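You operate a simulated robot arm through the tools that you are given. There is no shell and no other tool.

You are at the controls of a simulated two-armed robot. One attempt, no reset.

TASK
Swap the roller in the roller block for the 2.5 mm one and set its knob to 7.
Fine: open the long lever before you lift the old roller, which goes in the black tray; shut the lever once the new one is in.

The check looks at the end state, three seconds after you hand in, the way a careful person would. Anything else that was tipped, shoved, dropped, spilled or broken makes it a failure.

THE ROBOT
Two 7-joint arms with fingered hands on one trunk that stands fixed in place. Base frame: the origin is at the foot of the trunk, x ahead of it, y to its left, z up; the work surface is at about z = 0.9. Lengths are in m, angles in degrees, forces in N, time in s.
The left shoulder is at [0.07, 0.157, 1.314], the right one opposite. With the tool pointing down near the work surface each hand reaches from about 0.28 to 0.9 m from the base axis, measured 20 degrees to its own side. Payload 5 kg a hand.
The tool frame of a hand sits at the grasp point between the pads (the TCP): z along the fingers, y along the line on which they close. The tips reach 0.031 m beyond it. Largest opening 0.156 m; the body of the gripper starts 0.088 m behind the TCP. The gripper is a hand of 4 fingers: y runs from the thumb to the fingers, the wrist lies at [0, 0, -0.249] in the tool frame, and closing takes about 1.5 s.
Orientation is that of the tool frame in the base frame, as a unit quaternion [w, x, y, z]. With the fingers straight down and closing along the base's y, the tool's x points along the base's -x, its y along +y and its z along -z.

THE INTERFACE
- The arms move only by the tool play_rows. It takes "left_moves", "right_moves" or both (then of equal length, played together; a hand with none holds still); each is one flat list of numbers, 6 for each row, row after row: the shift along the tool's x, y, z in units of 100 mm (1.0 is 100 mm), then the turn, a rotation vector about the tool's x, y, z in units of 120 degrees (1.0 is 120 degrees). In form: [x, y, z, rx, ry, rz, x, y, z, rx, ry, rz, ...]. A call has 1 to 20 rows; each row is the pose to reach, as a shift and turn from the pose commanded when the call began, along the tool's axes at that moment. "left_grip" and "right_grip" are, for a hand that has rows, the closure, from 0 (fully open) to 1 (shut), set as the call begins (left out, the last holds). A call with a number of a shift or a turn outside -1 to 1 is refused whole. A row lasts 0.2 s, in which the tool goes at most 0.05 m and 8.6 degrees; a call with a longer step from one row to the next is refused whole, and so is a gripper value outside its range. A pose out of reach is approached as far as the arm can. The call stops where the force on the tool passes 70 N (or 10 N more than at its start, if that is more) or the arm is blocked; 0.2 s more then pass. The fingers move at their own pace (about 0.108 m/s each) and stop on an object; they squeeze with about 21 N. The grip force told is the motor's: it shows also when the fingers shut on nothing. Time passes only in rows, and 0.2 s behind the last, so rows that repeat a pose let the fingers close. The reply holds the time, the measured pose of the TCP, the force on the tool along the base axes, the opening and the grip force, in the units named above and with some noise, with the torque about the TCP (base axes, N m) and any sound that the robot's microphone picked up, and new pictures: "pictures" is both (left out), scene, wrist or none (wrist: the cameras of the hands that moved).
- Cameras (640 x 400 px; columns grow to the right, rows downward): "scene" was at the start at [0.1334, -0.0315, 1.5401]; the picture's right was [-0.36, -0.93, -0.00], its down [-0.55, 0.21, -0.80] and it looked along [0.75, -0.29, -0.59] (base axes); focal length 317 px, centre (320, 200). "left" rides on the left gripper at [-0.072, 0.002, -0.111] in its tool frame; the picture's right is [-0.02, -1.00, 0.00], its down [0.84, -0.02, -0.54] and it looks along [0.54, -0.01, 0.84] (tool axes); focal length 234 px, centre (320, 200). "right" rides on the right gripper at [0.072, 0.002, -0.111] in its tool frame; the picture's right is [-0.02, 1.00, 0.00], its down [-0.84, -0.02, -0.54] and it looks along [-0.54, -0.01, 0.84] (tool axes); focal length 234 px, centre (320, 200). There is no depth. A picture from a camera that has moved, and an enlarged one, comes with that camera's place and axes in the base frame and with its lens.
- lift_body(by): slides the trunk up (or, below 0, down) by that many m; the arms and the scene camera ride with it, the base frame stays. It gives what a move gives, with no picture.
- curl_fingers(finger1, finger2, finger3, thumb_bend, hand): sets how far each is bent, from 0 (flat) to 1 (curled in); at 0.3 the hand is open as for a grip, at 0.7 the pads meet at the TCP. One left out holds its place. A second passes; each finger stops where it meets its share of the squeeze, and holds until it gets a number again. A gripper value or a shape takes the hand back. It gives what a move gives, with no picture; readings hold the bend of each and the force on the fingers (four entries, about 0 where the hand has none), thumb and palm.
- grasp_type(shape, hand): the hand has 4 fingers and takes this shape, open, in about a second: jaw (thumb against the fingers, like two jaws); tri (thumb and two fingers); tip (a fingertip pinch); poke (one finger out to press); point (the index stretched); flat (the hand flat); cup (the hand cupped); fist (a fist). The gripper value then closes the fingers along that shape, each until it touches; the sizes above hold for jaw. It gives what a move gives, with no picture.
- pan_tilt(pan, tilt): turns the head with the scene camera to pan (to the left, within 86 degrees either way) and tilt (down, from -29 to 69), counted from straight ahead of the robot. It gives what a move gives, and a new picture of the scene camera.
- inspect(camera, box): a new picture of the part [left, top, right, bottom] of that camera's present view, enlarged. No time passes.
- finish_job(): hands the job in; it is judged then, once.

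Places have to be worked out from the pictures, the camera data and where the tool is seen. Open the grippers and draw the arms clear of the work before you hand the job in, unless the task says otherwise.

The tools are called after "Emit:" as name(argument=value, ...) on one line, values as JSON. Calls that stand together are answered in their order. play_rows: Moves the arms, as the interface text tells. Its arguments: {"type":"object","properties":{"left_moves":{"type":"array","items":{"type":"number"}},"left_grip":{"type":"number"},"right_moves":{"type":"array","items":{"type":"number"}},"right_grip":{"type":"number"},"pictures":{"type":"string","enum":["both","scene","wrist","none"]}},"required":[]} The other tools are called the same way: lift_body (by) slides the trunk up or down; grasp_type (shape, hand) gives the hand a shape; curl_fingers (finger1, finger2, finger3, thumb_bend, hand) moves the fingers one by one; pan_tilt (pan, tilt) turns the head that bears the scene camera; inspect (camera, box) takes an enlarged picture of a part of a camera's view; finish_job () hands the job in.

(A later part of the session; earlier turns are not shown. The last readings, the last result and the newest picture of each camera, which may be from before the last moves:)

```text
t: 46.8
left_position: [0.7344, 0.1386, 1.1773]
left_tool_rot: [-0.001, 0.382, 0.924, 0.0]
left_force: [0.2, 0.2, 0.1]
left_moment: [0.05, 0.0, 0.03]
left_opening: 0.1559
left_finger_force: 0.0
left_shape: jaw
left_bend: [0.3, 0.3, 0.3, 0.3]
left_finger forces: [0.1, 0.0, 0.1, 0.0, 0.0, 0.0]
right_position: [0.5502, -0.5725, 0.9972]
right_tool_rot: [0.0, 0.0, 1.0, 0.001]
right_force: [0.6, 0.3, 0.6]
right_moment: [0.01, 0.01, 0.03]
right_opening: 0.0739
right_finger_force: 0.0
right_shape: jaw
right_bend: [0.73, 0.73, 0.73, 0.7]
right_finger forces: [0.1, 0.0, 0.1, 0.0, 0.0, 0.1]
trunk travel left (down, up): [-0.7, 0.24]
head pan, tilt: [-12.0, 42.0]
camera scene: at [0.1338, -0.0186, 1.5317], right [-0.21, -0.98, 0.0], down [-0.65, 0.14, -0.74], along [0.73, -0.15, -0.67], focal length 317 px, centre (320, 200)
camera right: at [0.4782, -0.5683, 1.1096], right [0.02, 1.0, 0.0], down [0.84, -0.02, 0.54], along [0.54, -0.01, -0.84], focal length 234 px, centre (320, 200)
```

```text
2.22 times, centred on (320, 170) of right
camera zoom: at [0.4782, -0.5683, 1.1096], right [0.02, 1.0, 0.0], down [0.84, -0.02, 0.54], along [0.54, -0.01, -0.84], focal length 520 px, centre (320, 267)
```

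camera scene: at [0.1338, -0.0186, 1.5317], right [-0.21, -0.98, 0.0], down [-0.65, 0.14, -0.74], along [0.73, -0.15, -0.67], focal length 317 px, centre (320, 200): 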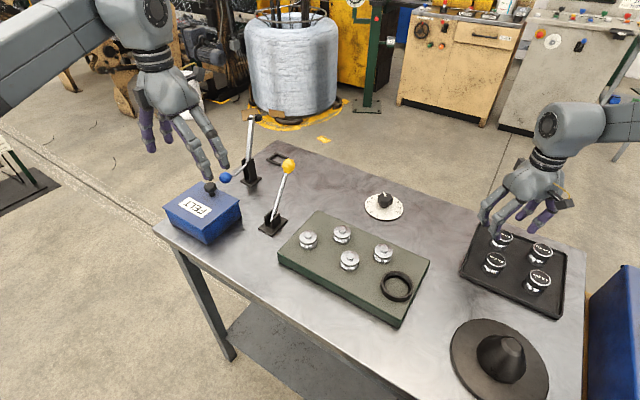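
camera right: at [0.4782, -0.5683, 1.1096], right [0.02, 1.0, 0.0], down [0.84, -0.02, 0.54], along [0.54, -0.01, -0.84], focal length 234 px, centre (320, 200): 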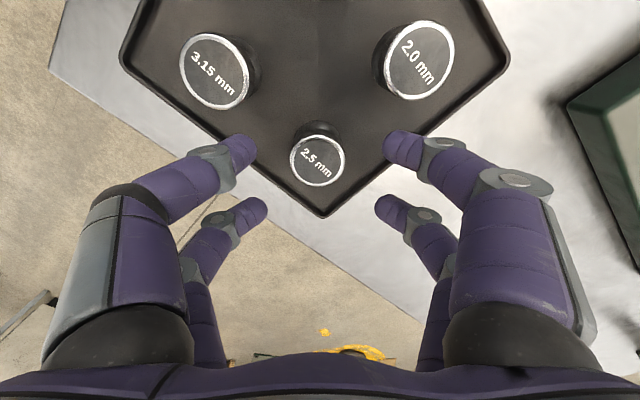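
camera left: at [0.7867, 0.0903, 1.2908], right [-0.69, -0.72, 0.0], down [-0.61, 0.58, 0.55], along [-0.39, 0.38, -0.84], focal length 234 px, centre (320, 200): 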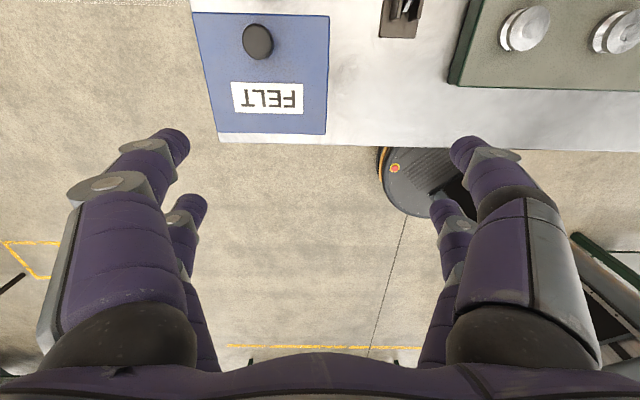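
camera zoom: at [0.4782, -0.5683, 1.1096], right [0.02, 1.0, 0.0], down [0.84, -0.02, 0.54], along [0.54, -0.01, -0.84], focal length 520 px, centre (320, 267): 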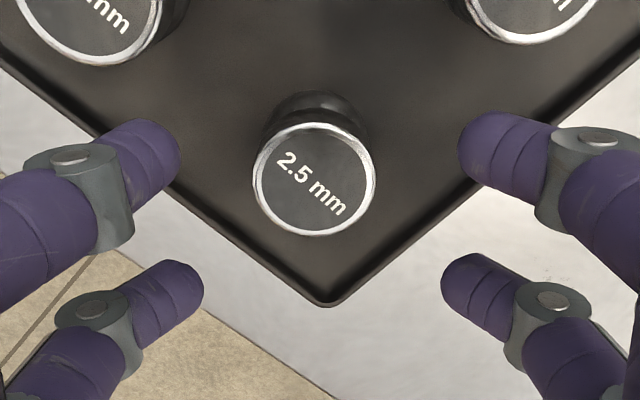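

The 2.5 roller is about 2 mm off centre; I correct and descend to gripping height, then close.

Emit:
play_rows(right_moves=[0.015, -0.017, 0.2, 0, 0, 0, 0.015, -0.017, 0.38, 0, 0, 0, 0.015, -0.017, 0.45, 0, 0, 0, 0.015, -0.017, 0.45, 0, 0, 0], pictures="wrist")

Emit:
inspect(camera="scene", box=[440, 180, 600, 330])

```text
t: 47.8
left_position: [0.7323, 0.1406, 1.1787]
left_tool_rot: [0.001, 0.383, 0.924, 0.001]
left_force: [-0.3, -0.2, -0.9]
left_moment: [-0.01, 0.01, 0.02]
left_opening: 0.1556
left_finger_force: 0.1
left_shape: jaw
left_bend: [0.3, 0.3, 0.3, 0.3]
left_finger forces: [0.0, 0.0, 0.0, 0.0, 0.0, 0.0]
right_position: [0.5503, -0.5724, 0.9519]
right_tool_rot: [0.0, 0.0, 1.0, 0.0]
right_force: [-0.8, -0.2, -0.3]
right_moment: [0.0, 0.02, 0.01]
right_opening: 0.074
right_finger_force: 0.1
right_shape: jaw
right_bend: [0.73, 0.73, 0.73, 0.7]
right_finger forces: [0.0, 0.0, 0.0, 0.1, 0.1, 0.1]
trunk travel left (down, up): [-0.7, 0.24]
head pan, tilt: [-12.0, 42.0]
camera right: at [0.477, -0.5697, 1.065], right [0.02, 1.0, 0.0], down [0.84, -0.02, 0.54], along [0.54, -0.01, -0.84], focal length 234 px, centre (320, 200)
```

right: 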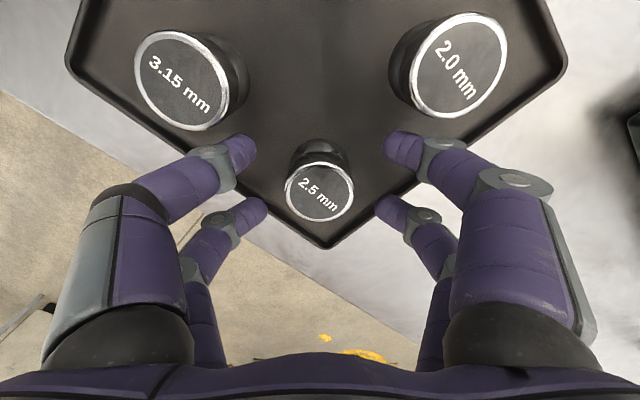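

```text
2.67 times, centred on (520, 255) of scene
camera zoom: at [0.1338, -0.0175, 1.5317], right [-0.21, -0.98, 0.0], down [-0.65, 0.14, -0.74], along [0.73, -0.15, -0.67], focal length 844 px, centre (-213, 53)
```

zoom: 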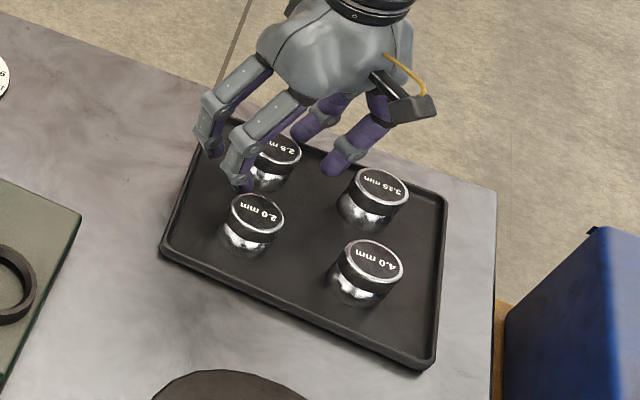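

Centred, with nothing else touched. I close the fingers on the 2.5 mm roller.

Emit:
play_rows(right_moves=[0, 0, 0, 0, 0, 0, 0, 0, 0, 0, 0, 0, 0, 0, 0, 0, 0, 0, 0, 0, 0, 0, 0, 0, 0, 0, 0, 0, 0, 0, 0, 0, 0, 0, 0, 0], right_grip=1.0, pictures="wrist")

```text
t: 49.2
left_position: [0.7341, 0.14, 1.1801]
left_tool_rot: [0.0, 0.384, 0.923, 0.0]
left_force: [-0.1, -0.5, -0.1]
left_moment: [0.0, 0.01, 0.01]
left_opening: 0.1558
left_finger_force: 0.1
left_shape: jaw
left_bend: [0.3, 0.3, 0.3, 0.3]
left_finger forces: [0.1, 0.0, 0.0, 0.0, 0.0, 0.0]
right_position: [0.5499, -0.5722, 0.9525]
right_tool_rot: [0.001, -0.001, 1.0, 0.001]
right_force: [-0.5, -0.6, -0.2]
right_moment: [-0.01, 0.0, 0.0]
right_opening: 0.0123
right_finger_force: 21.1
right_shape: jaw
right_bend: [0.72, 0.72, 0.72, 0.71]
right_finger forces: [17.6, 22.0, 19.5, 0.0, 15.1, 0.1]
trunk travel left (down, up): [-0.7, 0.24]
head pan, tilt: [-12.0, 42.0]
camera right: at [0.477, -0.5699, 1.0648], right [0.02, 1.0, 0.0], down [0.84, -0.02, 0.54], along [0.54, -0.01, -0.84], focal length 234 px, centre (320, 200)
```

right: 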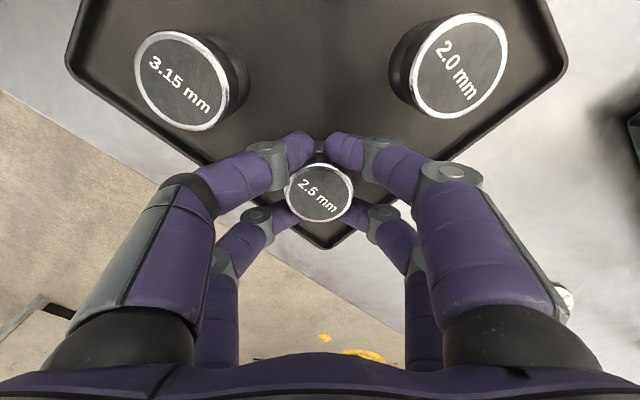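

The fingers have settled into the groove under the top flange with a firm hold. I lift it slowly out of the tray.

Emit:
play_rows(right_moves=[0, 0, -0.05, 0, 0, 0, 0, 0, -0.15, 0, 0, 0, 0, 0, -0.35, 0, 0, 0, 0, 0, -0.65, 0, 0, 0, 0, 0, -1.0, 0, 0, 0], pictures="both")

Emit:
inspect(camera="scene", box=[440, 150, 600, 330])

Emit:
inspect(camera="right", box=[230, 100, 410, 270])

```text
t: 50.4
left_position: [0.7324, 0.1405, 1.1782]
left_tool_rot: [0.0, 0.383, 0.924, 0.0]
left_force: [-0.5, 0.7, -0.3]
left_moment: [-0.03, 0.01, -0.02]
left_opening: 0.156
left_finger_force: 0.0
left_shape: jaw
left_bend: [0.3, 0.3, 0.3, 0.3]
left_finger forces: [0.1, 0.0, 0.1, 0.1, 0.0, 0.0]
right_position: [0.5487, -0.5708, 1.053]
right_tool_rot: [-0.001, 0.0, 1.0, 0.0]
right_force: [0.8, -0.5, -3.7]
right_moment: [-0.03, 0.0, -0.01]
right_opening: 0.0131
right_finger_force: 21.1
right_shape: jaw
right_bend: [0.72, 0.72, 0.72, 0.71]
right_finger forces: [17.6, 21.9, 19.6, 0.1, 15.1, 0.1]
trunk travel left (down, up): [-0.7, 0.24]
head pan, tilt: [-12.0, 42.0]
camera scene: at [0.1329, -0.0167, 1.5317], right [-0.21, -0.98, 0.0], down [-0.65, 0.14, -0.74], along [0.73, -0.15, -0.67], focal length 317 px, centre (320, 200)
camera right: at [0.4759, -0.5695, 1.1658], right [0.02, 1.0, 0.0], down [0.84, -0.02, 0.54], along [0.54, -0.01, -0.84], focal length 234 px, centre (320, 200)
```

scene: 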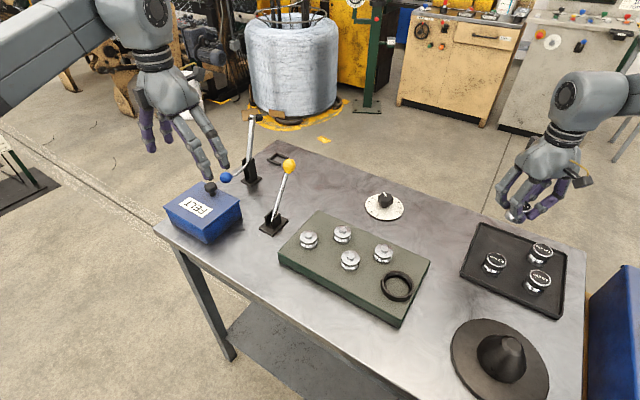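
right: 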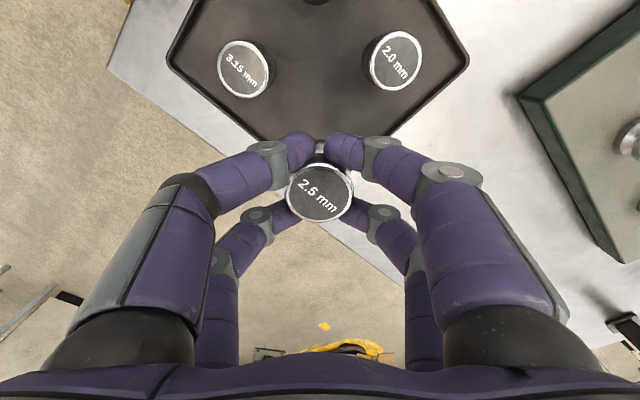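

```text
2.22 times, centred on (520, 240) of scene
camera zoom: at [0.1329, -0.0167, 1.5317], right [-0.21, -0.98, 0.0], down [-0.65, 0.14, -0.74], along [0.73, -0.15, -0.67], focal length 704 px, centre (-124, 111)
```

zoom: 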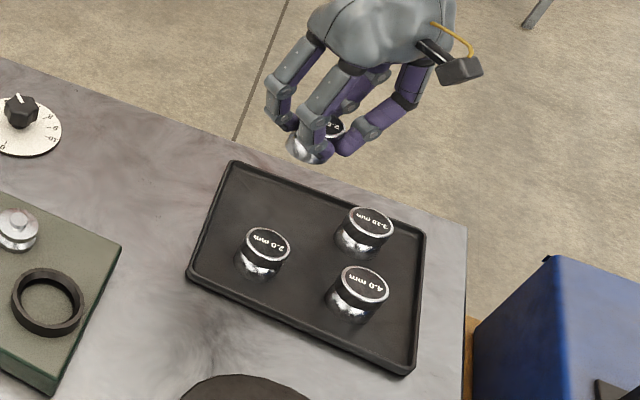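

```text
2.35 times, centred on (320, 185) of right
camera zoom: at [0.4759, -0.5695, 1.1658], right [0.02, 1.0, 0.0], down [0.84, -0.02, 0.54], along [0.54, -0.01, -0.84], focal length 551 px, centre (320, 235)
```

zoom: 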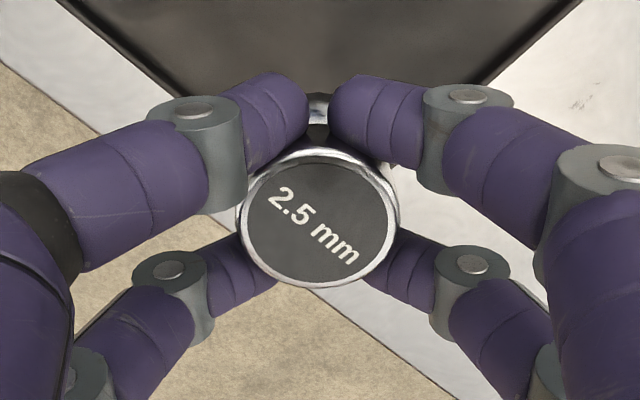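

The 2.5 mm roller is held upright and centred in the hand. I carry it back over the socket.

Emit:
play_rows(right_moves=[0.1, 0.35, -0.2, 0, 0, 0, 0.2, 0.75, -0.4, 0, 0, 0, 0.25, 1.0, -0.5, 0, 0, 0], pictures="none")

Emit:
play_rows(right_moves=[0.1, 0.4, 0, 0, 0, 0, 0.2, 0.8, 0, 0, 0, 0, 0.27, 1.0, 0, 0, 0, 0], pictures="none")

Emit:
play_rows(right_moves=[0.1, 0.4, 0, 0, 0, 0, 0.2, 0.8, 0, 0, 0, 0, 0.27, 1.0, 0, 0, 0, 0, 0.27, 1.0, 0, 0, 0, 0], pictures="both")

Emit:
inspect(camera="right", box=[230, 60, 410, 230])

Emit:
inspect(camera="scene", box=[350, 190, 460, 320])

```text
t: 51.2
left_position: [0.734, 0.1401, 1.1779]
left_tool_rot: [0.0, 0.383, 0.924, 0.001]
left_force: [0.9, 0.0, 0.0]
left_moment: [0.01, -0.01, 0.0]
left_opening: 0.156
left_finger_force: 0.2
left_shape: jaw
left_bend: [0.3, 0.3, 0.3, 0.3]
left_finger forces: [0.0, 0.0, 0.0, 0.1, 0.0, 0.0]
right_position: [0.5244, -0.4722, 1.1027]
right_tool_rot: [-0.001, 0.0, 1.0, 0.0]
right_force: [0.1, -0.8, -3.1]
right_moment: [-0.01, 0.02, -0.02]
right_opening: 0.0126
right_finger_force: 21.2
right_shape: jaw
right_bend: [0.72, 0.72, 0.72, 0.71]
right_finger forces: [17.8, 22.1, 19.6, 0.1, 15.0, 0.0]
trunk travel left (down, up): [-0.7, 0.24]
head pan, tilt: [-12.0, 42.0]
```

```text
t: 52.0
left_position: [0.7331, 0.1402, 1.1784]
left_tool_rot: [0.0, 0.382, 0.924, 0.0]
left_force: [0.1, -0.3, -0.6]
left_moment: [0.03, -0.01, -0.02]
left_opening: 0.156
left_finger_force: 0.0
left_shape: jaw
left_bend: [0.3, 0.3, 0.3, 0.3]
left_finger forces: [0.0, 0.1, 0.0, 0.0, 0.1, 0.0]
right_position: [0.4973, -0.3731, 1.1028]
right_tool_rot: [-0.001, 0.0, 1.0, 0.001]
right_force: [0.4, 0.7, -2.4]
right_moment: [0.0, 0.0, 0.0]
right_opening: 0.0122
right_finger_force: 20.9
right_shape: jaw
right_bend: [0.72, 0.72, 0.72, 0.71]
right_finger forces: [17.9, 22.1, 19.8, 0.0, 15.1, 0.1]
trunk travel left (down, up): [-0.7, 0.24]
head pan, tilt: [-12.0, 42.0]
```

```text
t: 53.0
left_position: [0.733, 0.1399, 1.1785]
left_tool_rot: [0.0, 0.383, 0.924, -0.001]
left_force: [0.3, 0.3, 0.3]
left_moment: [0.03, -0.01, 0.02]
left_opening: 0.1559
left_finger_force: 0.2
left_shape: jaw
left_bend: [0.3, 0.3, 0.3, 0.3]
left_finger forces: [0.1, 0.0, 0.1, 0.0, 0.0, 0.0]
right_position: [0.4704, -0.2737, 1.1042]
right_tool_rot: [0.0, 0.0, 1.0, -0.001]
right_force: [-0.8, -0.5, -2.9]
right_moment: [-0.01, 0.03, -0.01]
right_opening: 0.0124
right_finger_force: 21.5
right_shape: jaw
right_bend: [0.72, 0.72, 0.72, 0.71]
right_finger forces: [18.0, 22.3, 19.9, 0.0, 15.2, 0.1]
trunk travel left (down, up): [-0.7, 0.24]
head pan, tilt: [-12.0, 42.0]
camera scene: at [0.134, -0.0177, 1.5316], right [-0.21, -0.98, 0.0], down [-0.65, 0.14, -0.74], along [0.73, -0.15, -0.67], focal length 317 px, centre (320, 200)
camera right: at [0.398, -0.2704, 1.2159], right [0.02, 1.0, 0.0], down [0.84, -0.02, 0.54], along [0.54, -0.01, -0.84], focal length 234 px, centre (320, 200)
```

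scene: 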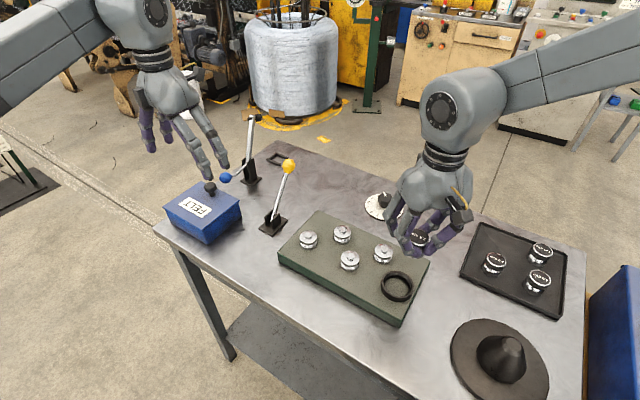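
right: 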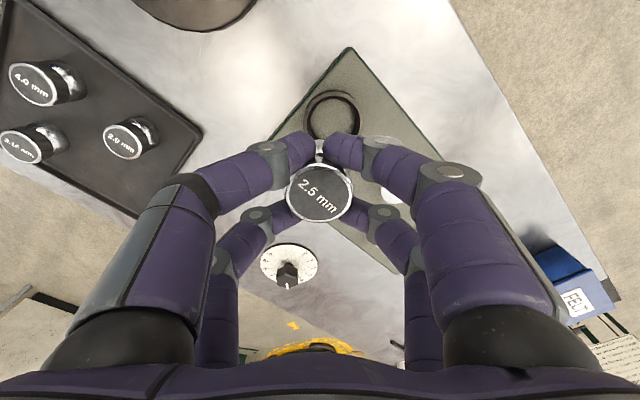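

```text
2.35 times, centred on (320, 145) of right
camera zoom: at [0.398, -0.2704, 1.2159], right [0.02, 1.0, 0.0], down [0.84, -0.02, 0.54], along [0.54, -0.01, -0.84], focal length 551 px, centre (320, 329)
```

zoom: 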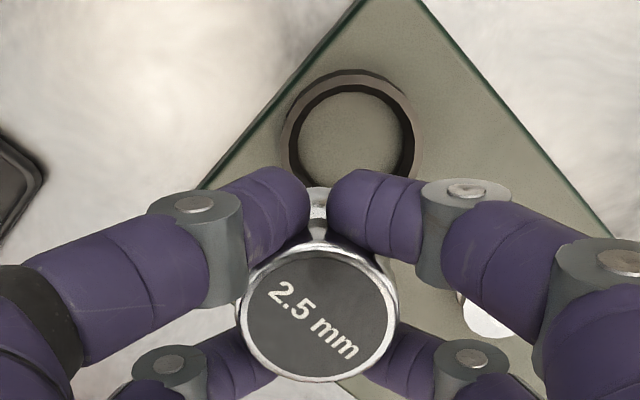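

```text
3.08 times, centred on (405, 255) of scene
camera zoom: at [0.134, -0.0177, 1.5316], right [-0.21, -0.98, 0.0], down [-0.65, 0.14, -0.74], along [0.73, -0.15, -0.67], focal length 974 px, centre (58, 31)
```

zoom: 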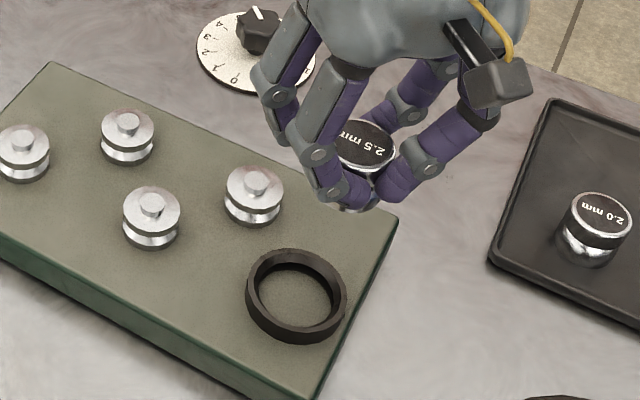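

I estimate the ring centre at about [0.4685, -0.2575]. I centre over it and come down to hover with the roller's foot ~3 cm above the ring.

Emit:
play_rows(right_moves=[0.019, 0.162, 0.0, 0, 0, 0, 0.019, 0.162, 0.4, 0, 0, 0, 0.019, 0.162, 0.74, 0, 0, 0, 0.019, 0.162, 0.74, 0, 0, 0], pictures="both")

Emit:
inspect(camera="right", box=[230, 80, 410, 250])

Emit:
inspect(camera="scene", box=[360, 220, 450, 320])

```text
t: 54.0
left_position: [0.7321, 0.1408, 1.1789]
left_tool_rot: [-0.001, 0.383, 0.924, -0.001]
left_force: [-0.5, 1.1, 1.4]
left_moment: [-0.04, -0.02, -0.02]
left_opening: 0.156
left_finger_force: 0.0
left_shape: jaw
left_bend: [0.3, 0.3, 0.3, 0.3]
left_finger forces: [0.1, 0.0, 0.0, 0.0, 0.0, 0.0]
right_position: [0.4689, -0.2569, 1.0295]
right_tool_rot: [0.0, 0.0, 1.0, 0.0]
right_force: [-0.8, -0.1, -2.5]
right_moment: [0.0, -0.05, 0.0]
right_opening: 0.0125
right_finger_force: 21.4
right_shape: jaw
right_bend: [0.72, 0.72, 0.72, 0.71]
right_finger forces: [17.9, 22.0, 19.9, 0.0, 15.1, 0.0]
trunk travel left (down, up): [-0.7, 0.24]
head pan, tilt: [-12.0, 42.0]
camera scene: at [0.1326, -0.0164, 1.5318], right [-0.21, -0.98, 0.0], down [-0.65, 0.14, -0.74], along [0.73, -0.15, -0.67], focal length 317 px, centre (320, 200)
camera right: at [0.3955, -0.2536, 1.1423], right [0.02, 1.0, 0.0], down [0.84, -0.02, 0.55], along [0.55, -0.01, -0.84], focal length 234 px, centre (320, 200)
```

scene: 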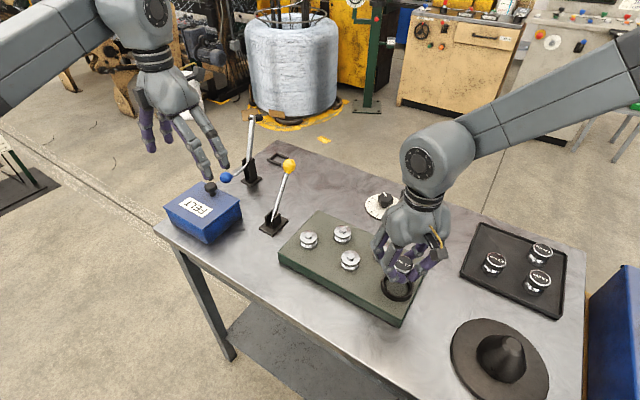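
right: 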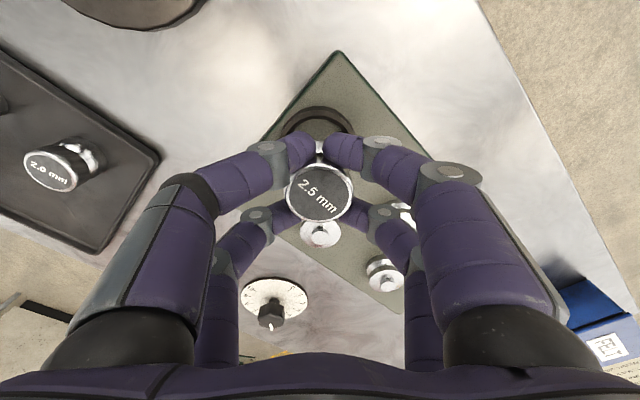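

```text
2.35 times, centred on (320, 165) of right
camera zoom: at [0.3955, -0.2536, 1.1423], right [0.02, 1.0, 0.0], down [0.84, -0.02, 0.55], along [0.55, -0.01, -0.84], focal length 551 px, centre (320, 282)
```

zoom: 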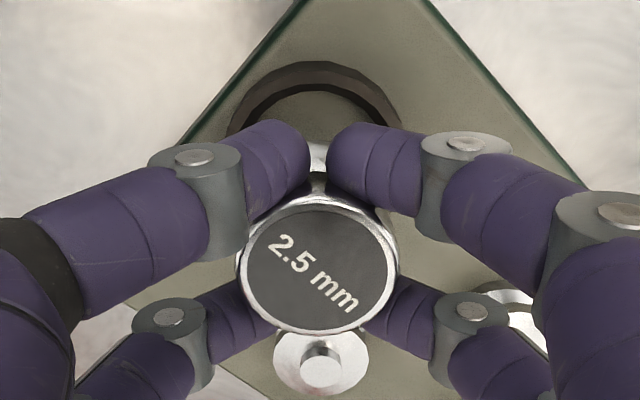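

```text
4.00 times, centred on (405, 270) of scene
camera zoom: at [0.1326, -0.0164, 1.5318], right [-0.21, -0.98, 0.0], down [-0.65, 0.14, -0.74], along [0.73, -0.15, -0.67], focal length 1267 px, centre (-20, -80)
```

zoom: 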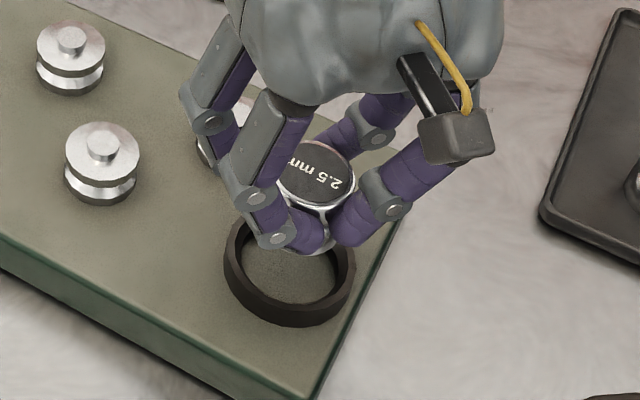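

The projected landing point matches the ring's centre within ~2 mm. I lower the roller into the ring.

Emit:
play_rows(right_moves=[0, 0, 0.15, 0, 0, 0, 0, 0, 0.28, 0, 0, 0, 0, 0, 0.38, 0, 0, 0, 0, 0, 0.43, 0, 0, 0], pictures="both")

Emit:
inspect(camera="scene", box=[360, 220, 450, 320])

```text
t: 55.0
left_position: [0.7334, 0.1394, 1.1776]
left_tool_rot: [0.0, 0.383, 0.924, 0.0]
left_force: [-0.2, -0.3, 0.0]
left_moment: [-0.02, 0.02, 0.0]
left_opening: 0.156
left_finger_force: 0.0
left_shape: jaw
left_bend: [0.3, 0.3, 0.3, 0.3]
left_finger forces: [0.0, 0.0, 0.1, 0.1, 0.0, 0.1]
right_position: [0.4691, -0.2557, 0.9859]
right_tool_rot: [-0.001, -0.001, 1.0, 0.0]
right_force: [-0.3, 1.3, -3.4]
right_moment: [0.01, 0.02, 0.0]
right_opening: 0.0122
right_finger_force: 21.0
right_shape: jaw
right_bend: [0.72, 0.72, 0.72, 0.71]
right_finger forces: [17.7, 22.0, 20.0, 0.1, 15.3, 0.1]
trunk travel left (down, up): [-0.7, 0.24]
head pan, tilt: [-12.0, 42.0]
camera scene: at [0.1345, -0.0176, 1.5316], right [-0.21, -0.98, 0.0], down [-0.66, 0.14, -0.74], along [0.73, -0.15, -0.67], focal length 317 px, centre (320, 200)
camera right: at [0.3963, -0.2542, 1.0986], right [0.02, 1.0, 0.0], down [0.84, -0.02, 0.54], along [0.54, -0.01, -0.84], focal length 234 px, centre (320, 200)
```

scene: 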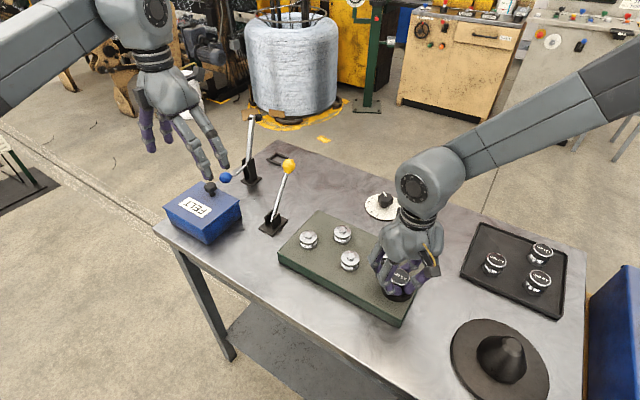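
right: 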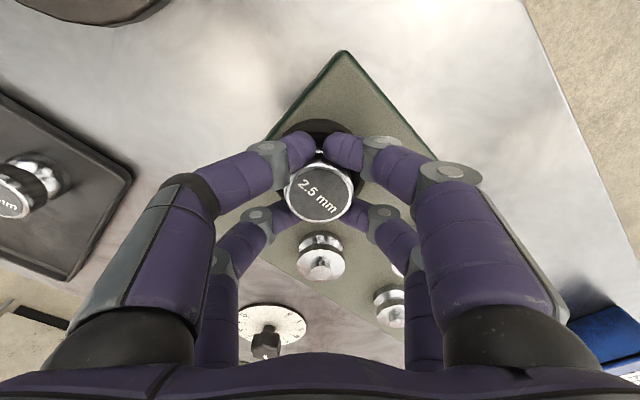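

```text
4.00 times, centred on (405, 270) of scene
camera zoom: at [0.1345, -0.0176, 1.5316], right [-0.21, -0.98, 0.0], down [-0.66, 0.14, -0.74], along [0.73, -0.15, -0.67], focal length 1267 px, centre (-20, -80)
```

zoom: 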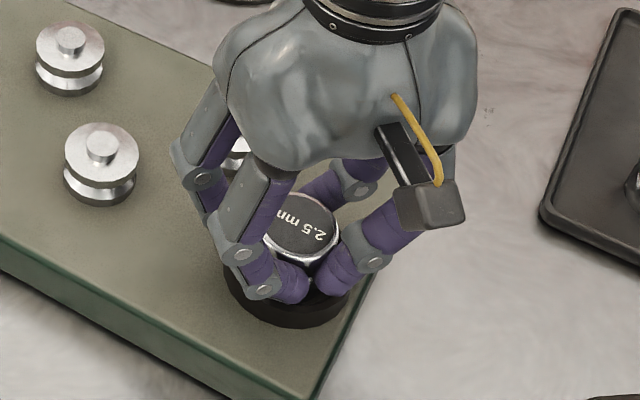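

No contact at z = 0.986, so the foot is already inside the ring. I go on in small steps until it seats.

Emit:
play_rows(right_moves=[0, 0, 0.03, 0, 0, 0, 0, 0, 0.05, 0, 0, 0, 0, 0, 0.07, 0, 0, 0], pictures="none")

```text
t: 55.8
left_position: [0.7314, 0.1411, 1.1803]
left_tool_rot: [0.0, 0.383, 0.924, 0.0]
left_force: [-0.9, 0.5, 0.1]
left_moment: [-0.03, -0.02, 0.0]
left_opening: 0.156
left_finger_force: 0.0
left_shape: jaw
left_bend: [0.3, 0.3, 0.3, 0.3]
left_finger forces: [0.1, 0.1, 0.0, 0.0, 0.0, 0.0]
right_position: [0.4688, -0.2566, 0.9815]
right_tool_rot: [0.003, 0.0, 1.0, 0.0]
right_force: [0.0, -3.8, 26.9]
right_moment: [-0.16, -0.15, 0.09]
right_opening: 0.0128
right_finger_force: 20.9
right_shape: jaw
right_bend: [0.72, 0.73, 0.73, 0.71]
right_finger forces: [18.8, 33.8, 27.2, 0.1, 23.5, 0.0]
trunk travel left (down, up): [-0.7, 0.24]
head pan, tilt: [-12.0, 42.0]
```

Seated: 27 N upward at TCP z = 0.9815, the same height at which the old roller sat. I ease up 3 mm and open the fingers.

Emit:
play_rows(right_moves=[0, 0, -0.03, 0, 0, 0, 0, 0, -0.03, 0, 0, 0], pictures="none")

Emit:
play_rows(right_moves=[0, 0, 0, 0, 0, 0, 0, 0, 0, 0, 0, 0, 0, 0, 0, 0, 0, 0, 0, 0, 0, 0, 0, 0, 0, 0, 0, 0, 0, 0], right_grip=0.47, pictures="both")

Emit:
inspect(camera="scene", box=[360, 220, 450, 320])

```text
t: 56.4
left_position: [0.7335, 0.1408, 1.1787]
left_tool_rot: [0.0, 0.382, 0.924, 0.001]
left_force: [-0.7, 0.5, 0.6]
left_moment: [-0.01, 0.01, 0.01]
left_opening: 0.1557
left_finger_force: 0.1
left_shape: jaw
left_bend: [0.3, 0.3, 0.3, 0.3]
left_finger forces: [0.0, 0.1, 0.0, 0.1, 0.1, 0.0]
right_position: [0.469, -0.2564, 0.9819]
right_tool_rot: [0.0, -0.001, 1.0, -0.001]
right_force: [2.8, -0.3, 8.9]
right_moment: [0.01, -0.33, -0.04]
right_opening: 0.0125
right_finger_force: 21.2
right_shape: jaw
right_bend: [0.72, 0.73, 0.73, 0.71]
right_finger forces: [19.0, 32.8, 23.2, 0.0, 16.7, 0.0]
trunk travel left (down, up): [-0.7, 0.24]
head pan, tilt: [-12.0, 42.0]
```

```text
t: 57.6
left_position: [0.7336, 0.1406, 1.1788]
left_tool_rot: [0.0, 0.382, 0.924, 0.0]
left_force: [0.5, -0.3, 0.2]
left_moment: [0.02, -0.01, -0.04]
left_opening: 0.1556
left_finger_force: 0.0
left_shape: jaw
left_bend: [0.3, 0.3, 0.3, 0.3]
left_finger forces: [0.1, 0.0, 0.0, 0.0, 0.0, 0.0]
right_position: [0.4694, -0.2575, 0.9822]
right_tool_rot: [0.0, 0.0, 1.0, -0.001]
right_force: [0.1, -0.2, 0.4]
right_moment: [0.01, -0.02, 0.0]
right_opening: 0.0819
right_finger_force: 0.0
right_shape: jaw
right_bend: [0.72, 0.72, 0.72, 0.7]
right_finger forces: [0.0, 0.0, 0.0, 0.0, 0.1, 0.0]
trunk travel left (down, up): [-0.7, 0.24]
head pan, tilt: [-12.0, 42.0]
camera scene: at [0.1339, -0.0174, 1.5316], right [-0.21, -0.98, 0.0], down [-0.65, 0.14, -0.74], along [0.73, -0.15, -0.67], focal length 317 px, centre (320, 200)
camera right: at [0.3956, -0.2534, 1.095], right [0.02, 1.0, 0.0], down [0.84, -0.02, 0.54], along [0.54, -0.01, -0.84], focal length 234 px, centre (320, 200)
```

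scene: 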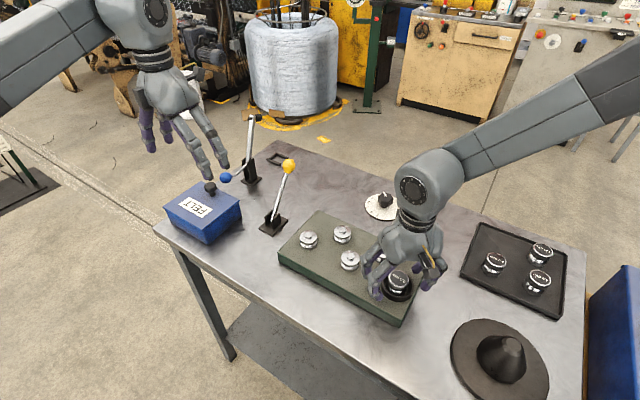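
right: 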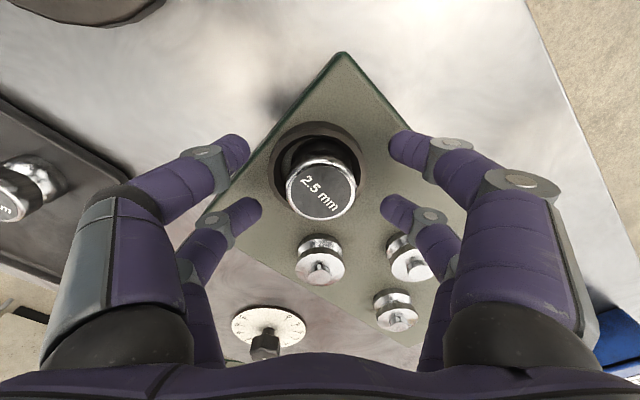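

```text
4.00 times, centred on (405, 270) of scene
camera zoom: at [0.1339, -0.0174, 1.5316], right [-0.21, -0.98, 0.0], down [-0.65, 0.14, -0.74], along [0.73, -0.15, -0.67], focal length 1267 px, centre (-20, -80)
```

zoom: 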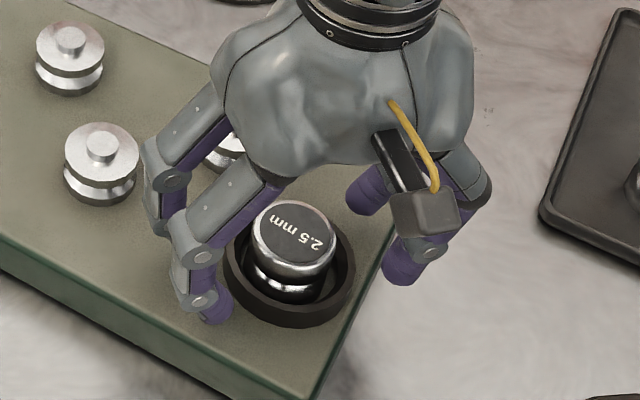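

The 2.5 mm roller stands upright in the ring. I raise the right hand straight up and clear.

Emit:
play_rows(right_moves=[0, 0, -0.3, 0, 0, 0, 0, 0, -0.7, 0, 0, 0, 0, 0, -1.0, 0, 0, 0], pictures="none")

Emit:
play_rows(right_moves=[0, 0, -0.4, 0, 0, 0, 0, -0.4, -0.6, 0, 0, 0, 0, -0.8, -0.8, 0, 0, 0, -0.2, -1.0, -0.8, 0, 0, 0], pictures="both")

Emit:
inspect(camera="scene", box=[355, 240, 445, 330])

Emit:
inspect(camera="right", box=[290, 100, 400, 200])

Emit:
inspect(camera="scene", box=[350, 185, 420, 230])

```text
t: 58.4
left_position: [0.7326, 0.14, 1.1795]
left_tool_rot: [0.0, 0.382, 0.924, 0.001]
left_force: [-0.2, -0.5, -0.8]
left_moment: [0.0, -0.04, 0.02]
left_opening: 0.1556
left_finger_force: 0.0
left_shape: jaw
left_bend: [0.3, 0.3, 0.3, 0.3]
left_finger forces: [0.0, 0.0, 0.0, 0.1, 0.1, 0.0]
right_position: [0.4685, -0.2568, 1.083]
right_tool_rot: [-0.001, 0.0, 1.0, 0.0]
right_force: [-0.2, -0.3, 0.4]
right_moment: [0.03, -0.02, -0.02]
right_opening: 0.0821
right_finger_force: 0.2
right_shape: jaw
right_bend: [0.72, 0.72, 0.72, 0.7]
right_finger forces: [0.1, 0.0, 0.0, 0.0, 0.0, 0.0]
trunk travel left (down, up): [-0.7, 0.24]
head pan, tilt: [-12.0, 42.0]
```

```text
t: 59.4
left_position: [0.7361, 0.1407, 1.1771]
left_tool_rot: [-0.001, 0.383, 0.924, 0.0]
left_force: [0.2, -0.1, 0.3]
left_moment: [0.01, -0.02, 0.05]
left_opening: 0.1556
left_finger_force: 0.1
left_shape: jaw
left_bend: [0.3, 0.3, 0.3, 0.3]
left_finger forces: [0.1, 0.0, 0.1, 0.0, 0.1, 0.0]
right_position: [0.4899, -0.3561, 1.161]
right_tool_rot: [0.0, 0.0, 1.0, 0.0]
right_force: [0.7, -0.3, 0.9]
right_moment: [0.01, 0.0, -0.03]
right_opening: 0.0823
right_finger_force: 0.2
right_shape: jaw
right_bend: [0.72, 0.72, 0.72, 0.7]
right_finger forces: [0.0, 0.0, 0.1, 0.0, 0.0, 0.0]
trunk travel left (down, up): [-0.7, 0.24]
head pan, tilt: [-12.0, 42.0]
camera scene: at [0.1356, -0.0167, 1.5315], right [-0.21, -0.98, 0.0], down [-0.66, 0.14, -0.74], along [0.73, -0.15, -0.67], focal length 317 px, centre (320, 200)
camera right: at [0.4171, -0.3532, 1.2738], right [0.02, 1.0, 0.0], down [0.84, -0.02, 0.54], along [0.54, -0.01, -0.84], focal length 234 px, centre (320, 200)
```

scene: 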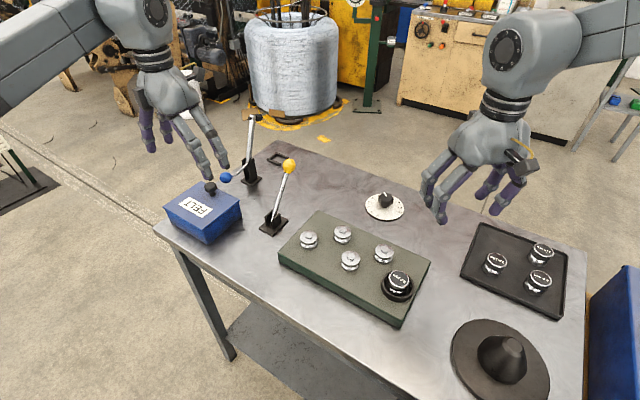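
right: 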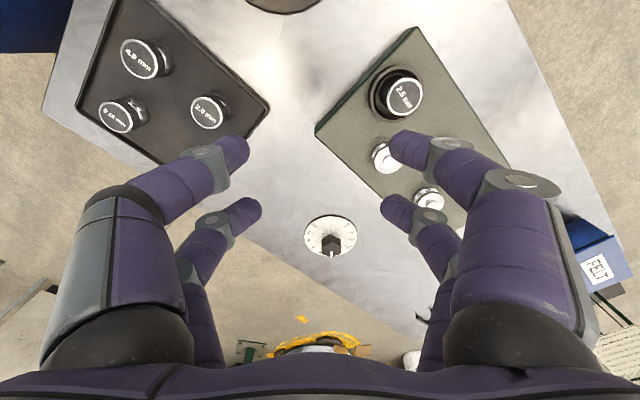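

```text
4.44 times, centred on (400, 285) of scene
camera zoom: at [0.1356, -0.0167, 1.5315], right [-0.21, -0.98, 0.0], down [-0.66, 0.14, -0.74], along [0.73, -0.15, -0.67], focal length 1407 px, centre (-36, -178)
```

zoom: 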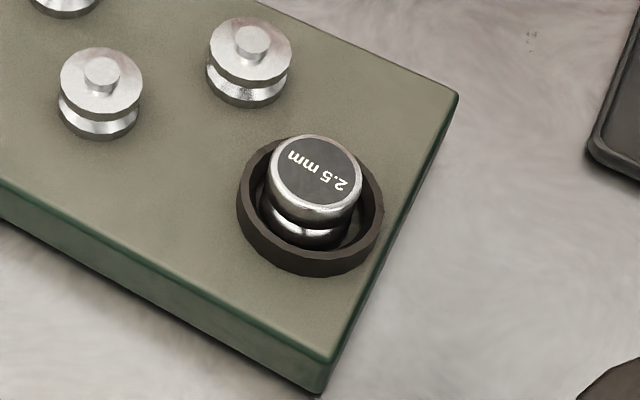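

```text
4.00 times, centred on (345, 150) of right
camera zoom: at [0.4171, -0.3532, 1.2738], right [0.02, 1.0, 0.0], down [0.84, -0.02, 0.54], along [0.54, -0.01, -0.84], focal length 937 px, centre (220, 400)
```

zoom: 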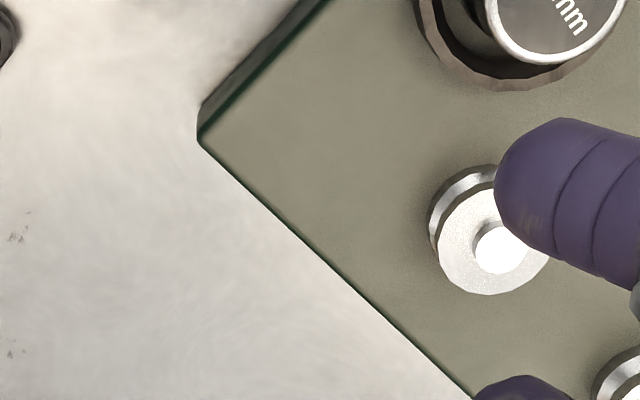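

```text
8.89 times, centred on (385, 208) of scene
camera zoom: at [0.1356, -0.0167, 1.5315], right [-0.21, -0.98, 0.0], down [-0.66, 0.14, -0.74], along [0.73, -0.15, -0.67], focal length 2815 px, centre (-258, 133)
```

zoom: 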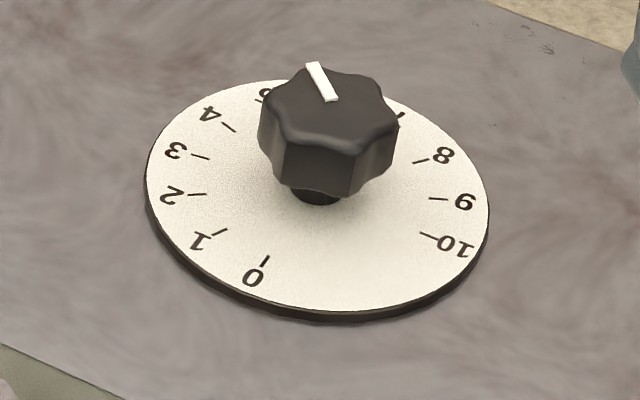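

The new roller is in place and upright. Next, shut the lever: from its far side the right arm reaches better, so I withdraw the left hand and bring the right hand over, turned 45°.

Emit:
play_rows(left_moves=[0.16, 0.05, -0.1, 0, 0, 0, 0.33, 0.1, -0.2, 0, 0, 0, 0.5, 0.15, -0.3, 0, 0, 0, 0.66, 0.2, -0.4, 0, 0, 0, 0.83, 0.25, -0.5, 0, 0, 0, 1.0, 0.3, -0.6, 0, 0, 0], right_moves=[-0.16, 0.1, 0, 0, 0, 0.0625, -0.33, 0.2, 0, 0, 0, 0.125, -0.5, 0.3, 0, 0, 0, 0.1875, -0.66, 0.4, 0, 0, 0, 0.25, -0.83, 0.5, 0, 0, 0, 0.3125, -1.0, 0.65, 0, 0, 0, 0.375], pictures="none")

Emit:
play_rows(left_moves=[0.33, 0.05, 0, 0, 0, 0, 0.66, 0.1, 0, 0, 0, 0, 1.0, 0.2, 0, 0, 0, 0], right_moves=[-0.07, 0.33, 0, 0, 0, 0, -0.14, 0.66, 0, 0, 0, 0, -0.21, 1.0, 0, 0, 0, 0], pictures="both")

```text
t: 60.8
left_position: [0.6849, 0.2333, 1.2388]
left_tool_rot: [0.0, 0.383, 0.924, -0.001]
left_force: [0.7, 0.3, -0.5]
left_moment: [-0.02, -0.01, 0.04]
left_opening: 0.1558
left_finger_force: 0.1
left_shape: jaw
left_bend: [0.3, 0.3, 0.3, 0.3]
left_finger forces: [0.0, 0.0, 0.1, 0.0, 0.1, 0.0]
right_position: [0.5886, -0.289, 1.1622]
right_tool_rot: [0.0, 0.384, 0.923, 0.0]
right_force: [-0.3, -0.3, 0.3]
right_moment: [-0.04, 0.0, -0.02]
right_opening: 0.0821
right_finger_force: 0.1
right_shape: jaw
right_bend: [0.72, 0.72, 0.72, 0.7]
right_finger forces: [0.0, 0.0, 0.1, 0.0, 0.0, 0.0]
trunk travel left (down, up): [-0.7, 0.24]
head pan, tilt: [-12.0, 42.0]
```

```text
t: 61.6
left_position: [0.6265, 0.3173, 1.2394]
left_tool_rot: [-0.001, 0.384, 0.924, 0.001]
left_force: [0.1, 0.4, 0.3]
left_moment: [0.02, 0.0, 0.01]
left_opening: 0.1562
left_finger_force: 0.0
left_shape: jaw
left_bend: [0.3, 0.3, 0.3, 0.3]
left_finger forces: [0.1, 0.1, 0.0, 0.0, 0.0, 0.0]
right_position: [0.6753, -0.235, 1.1615]
right_tool_rot: [0.0, 0.384, 0.923, -0.001]
right_force: [0.0, -0.2, 0.8]
right_moment: [-0.01, 0.02, 0.0]
right_opening: 0.0822
right_finger_force: 0.1
right_shape: jaw
right_bend: [0.72, 0.72, 0.72, 0.7]
right_finger forces: [0.0, 0.0, 0.0, 0.0, 0.0, 0.1]
trunk travel left (down, up): [-0.7, 0.24]
head pan, tilt: [-12.0, 42.0]
camera scene: at [0.134, -0.016, 1.5317], right [-0.21, -0.98, 0.0], down [-0.65, 0.14, -0.74], along [0.73, -0.16, -0.67], focal length 317 px, centre (320, 200)
camera right: at [0.6246, -0.1811, 1.275], right [0.72, 0.69, 0.0], down [0.58, -0.61, 0.54], along [0.38, -0.4, -0.84], focal length 234 px, centre (320, 200)
camera left: at [0.6812, 0.2686, 1.3503], right [-0.69, -0.72, 0.0], down [-0.61, 0.58, 0.55], along [-0.39, 0.38, -0.84], focal length 234 px, centre (320, 200)
```

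scene: 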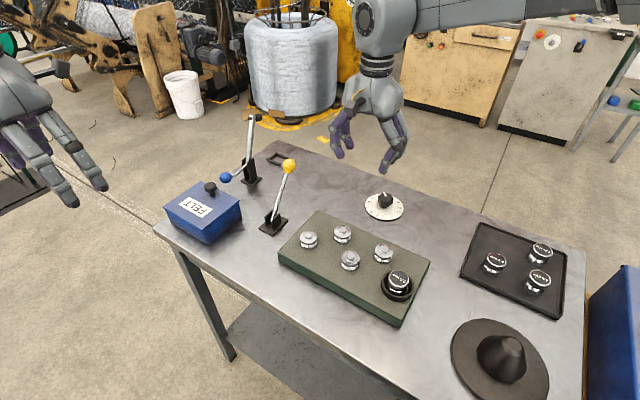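
right: 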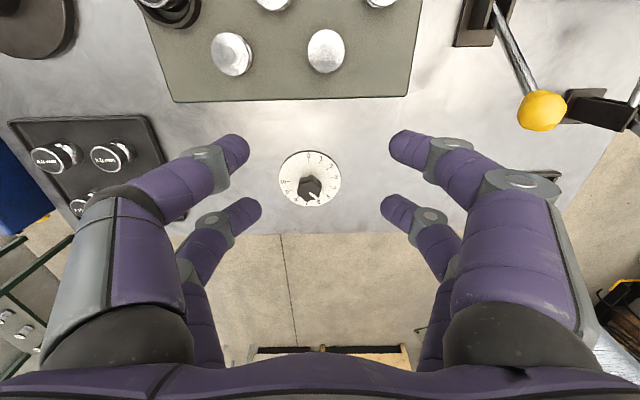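
left: 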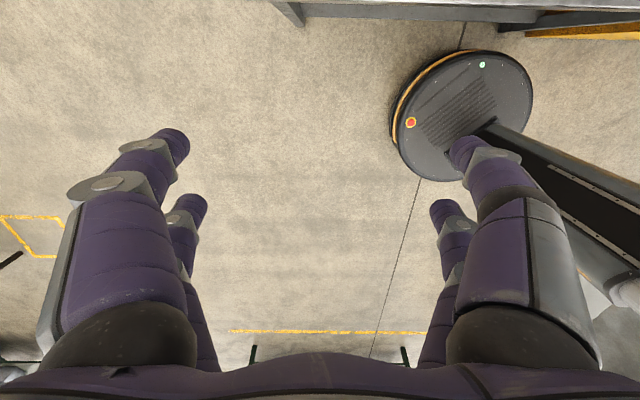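

The lever ball is confirmed at [0.804, -0.078, 1.05]. I carry on to the far side of it, staying high, with fingers shut.

Emit:
play_rows(right_moves=[-0.15, 0.33, 0, 0, 0, 0, -0.35, 0.66, 0, 0, 0, 0, -0.5, 1.0, 0, 0, 0, 0], right_grip=1.0, pictures="none")

Emit:
play_rows(right_moves=[0.03, 0.33, 0, 0, 0, 0, 0.06, 0.66, 0, 0, 0, 0, 0.1, 1.0, 0, 0, 0, 0, 0.1, 1.0, 0, 0, 0, 0], pictures="both")

```text
t: 62.4
left_position: [0.625, 0.3166, 1.2412]
left_tool_rot: [0.001, 0.383, 0.924, 0.001]
left_force: [0.2, -0.9, 0.4]
left_moment: [-0.01, -0.02, 0.01]
left_opening: 0.1559
left_finger_force: 0.0
left_shape: jaw
left_bend: [0.3, 0.3, 0.3, 0.3]
left_finger forces: [0.1, 0.1, 0.0, 0.0, 0.0, 0.0]
right_position: [0.7401, -0.217, 1.1634]
right_tool_rot: [0.002, 0.383, 0.924, 0.001]
right_force: [0.0, -0.2, 0.2]
right_moment: [0.02, -0.05, 0.0]
right_opening: 0.0002
right_finger_force: 21.2
right_shape: jaw
right_bend: [0.7, 0.7, 0.7, 0.7]
right_finger forces: [0.0, 0.0, 0.0, 0.0, 0.0, 0.1]
right hand out of reach, approached as far as the arm can: row 2, 3
trunk travel left (down, up): [-0.7, 0.24]
head pan, tilt: [-12.0, 42.0]
```

```text
t: 63.4
left_position: [0.6272, 0.3178, 1.2374]
left_tool_rot: [0.0, 0.383, 0.924, 0.0]
left_force: [-0.1, -0.3, 0.2]
left_moment: [-0.01, 0.01, 0.01]
left_opening: 0.1559
left_finger_force: 0.0
left_shape: jaw
left_bend: [0.3, 0.3, 0.3, 0.3]
left_finger forces: [0.0, 0.0, 0.1, 0.0, 0.0, 0.0]
right_position: [0.7285, -0.1915, 1.1654]
right_tool_rot: [0.001, 0.383, 0.924, 0.002]
right_force: [0.1, -0.3, 0.1]
right_moment: [-0.02, 0.0, 0.02]
right_opening: 0.0002
right_finger_force: 21.4
right_shape: jaw
right_bend: [0.7, 0.7, 0.7, 0.7]
right_finger forces: [0.0, 0.0, 0.1, 0.0, 0.1, 0.1]
right hand out of reach, approached as far as the arm can: row 1, 2, 3, 4
trunk travel left (down, up): [-0.7, 0.24]
head pan, tilt: [-12.0, 42.0]
camera scene: at [0.1342, -0.0173, 1.5316], right [-0.21, -0.98, 0.0], down [-0.65, 0.14, -0.74], along [0.73, -0.15, -0.67], focal length 317 px, centre (320, 200)
camera right: at [0.6789, -0.1382, 1.2773], right [0.72, 0.69, 0.0], down [0.58, -0.61, 0.54], along [0.38, -0.39, -0.84], focal length 234 px, centre (320, 200)
```

scene: 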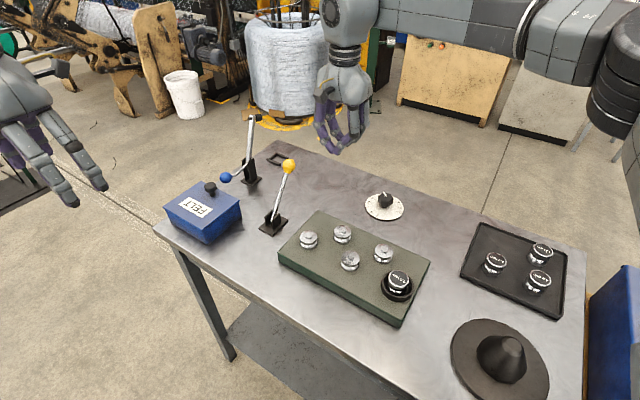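
right: 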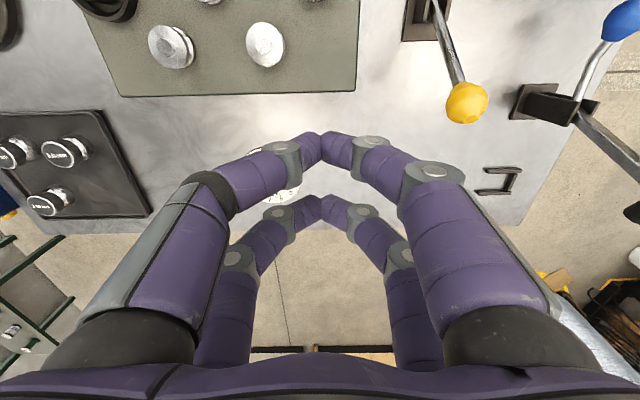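

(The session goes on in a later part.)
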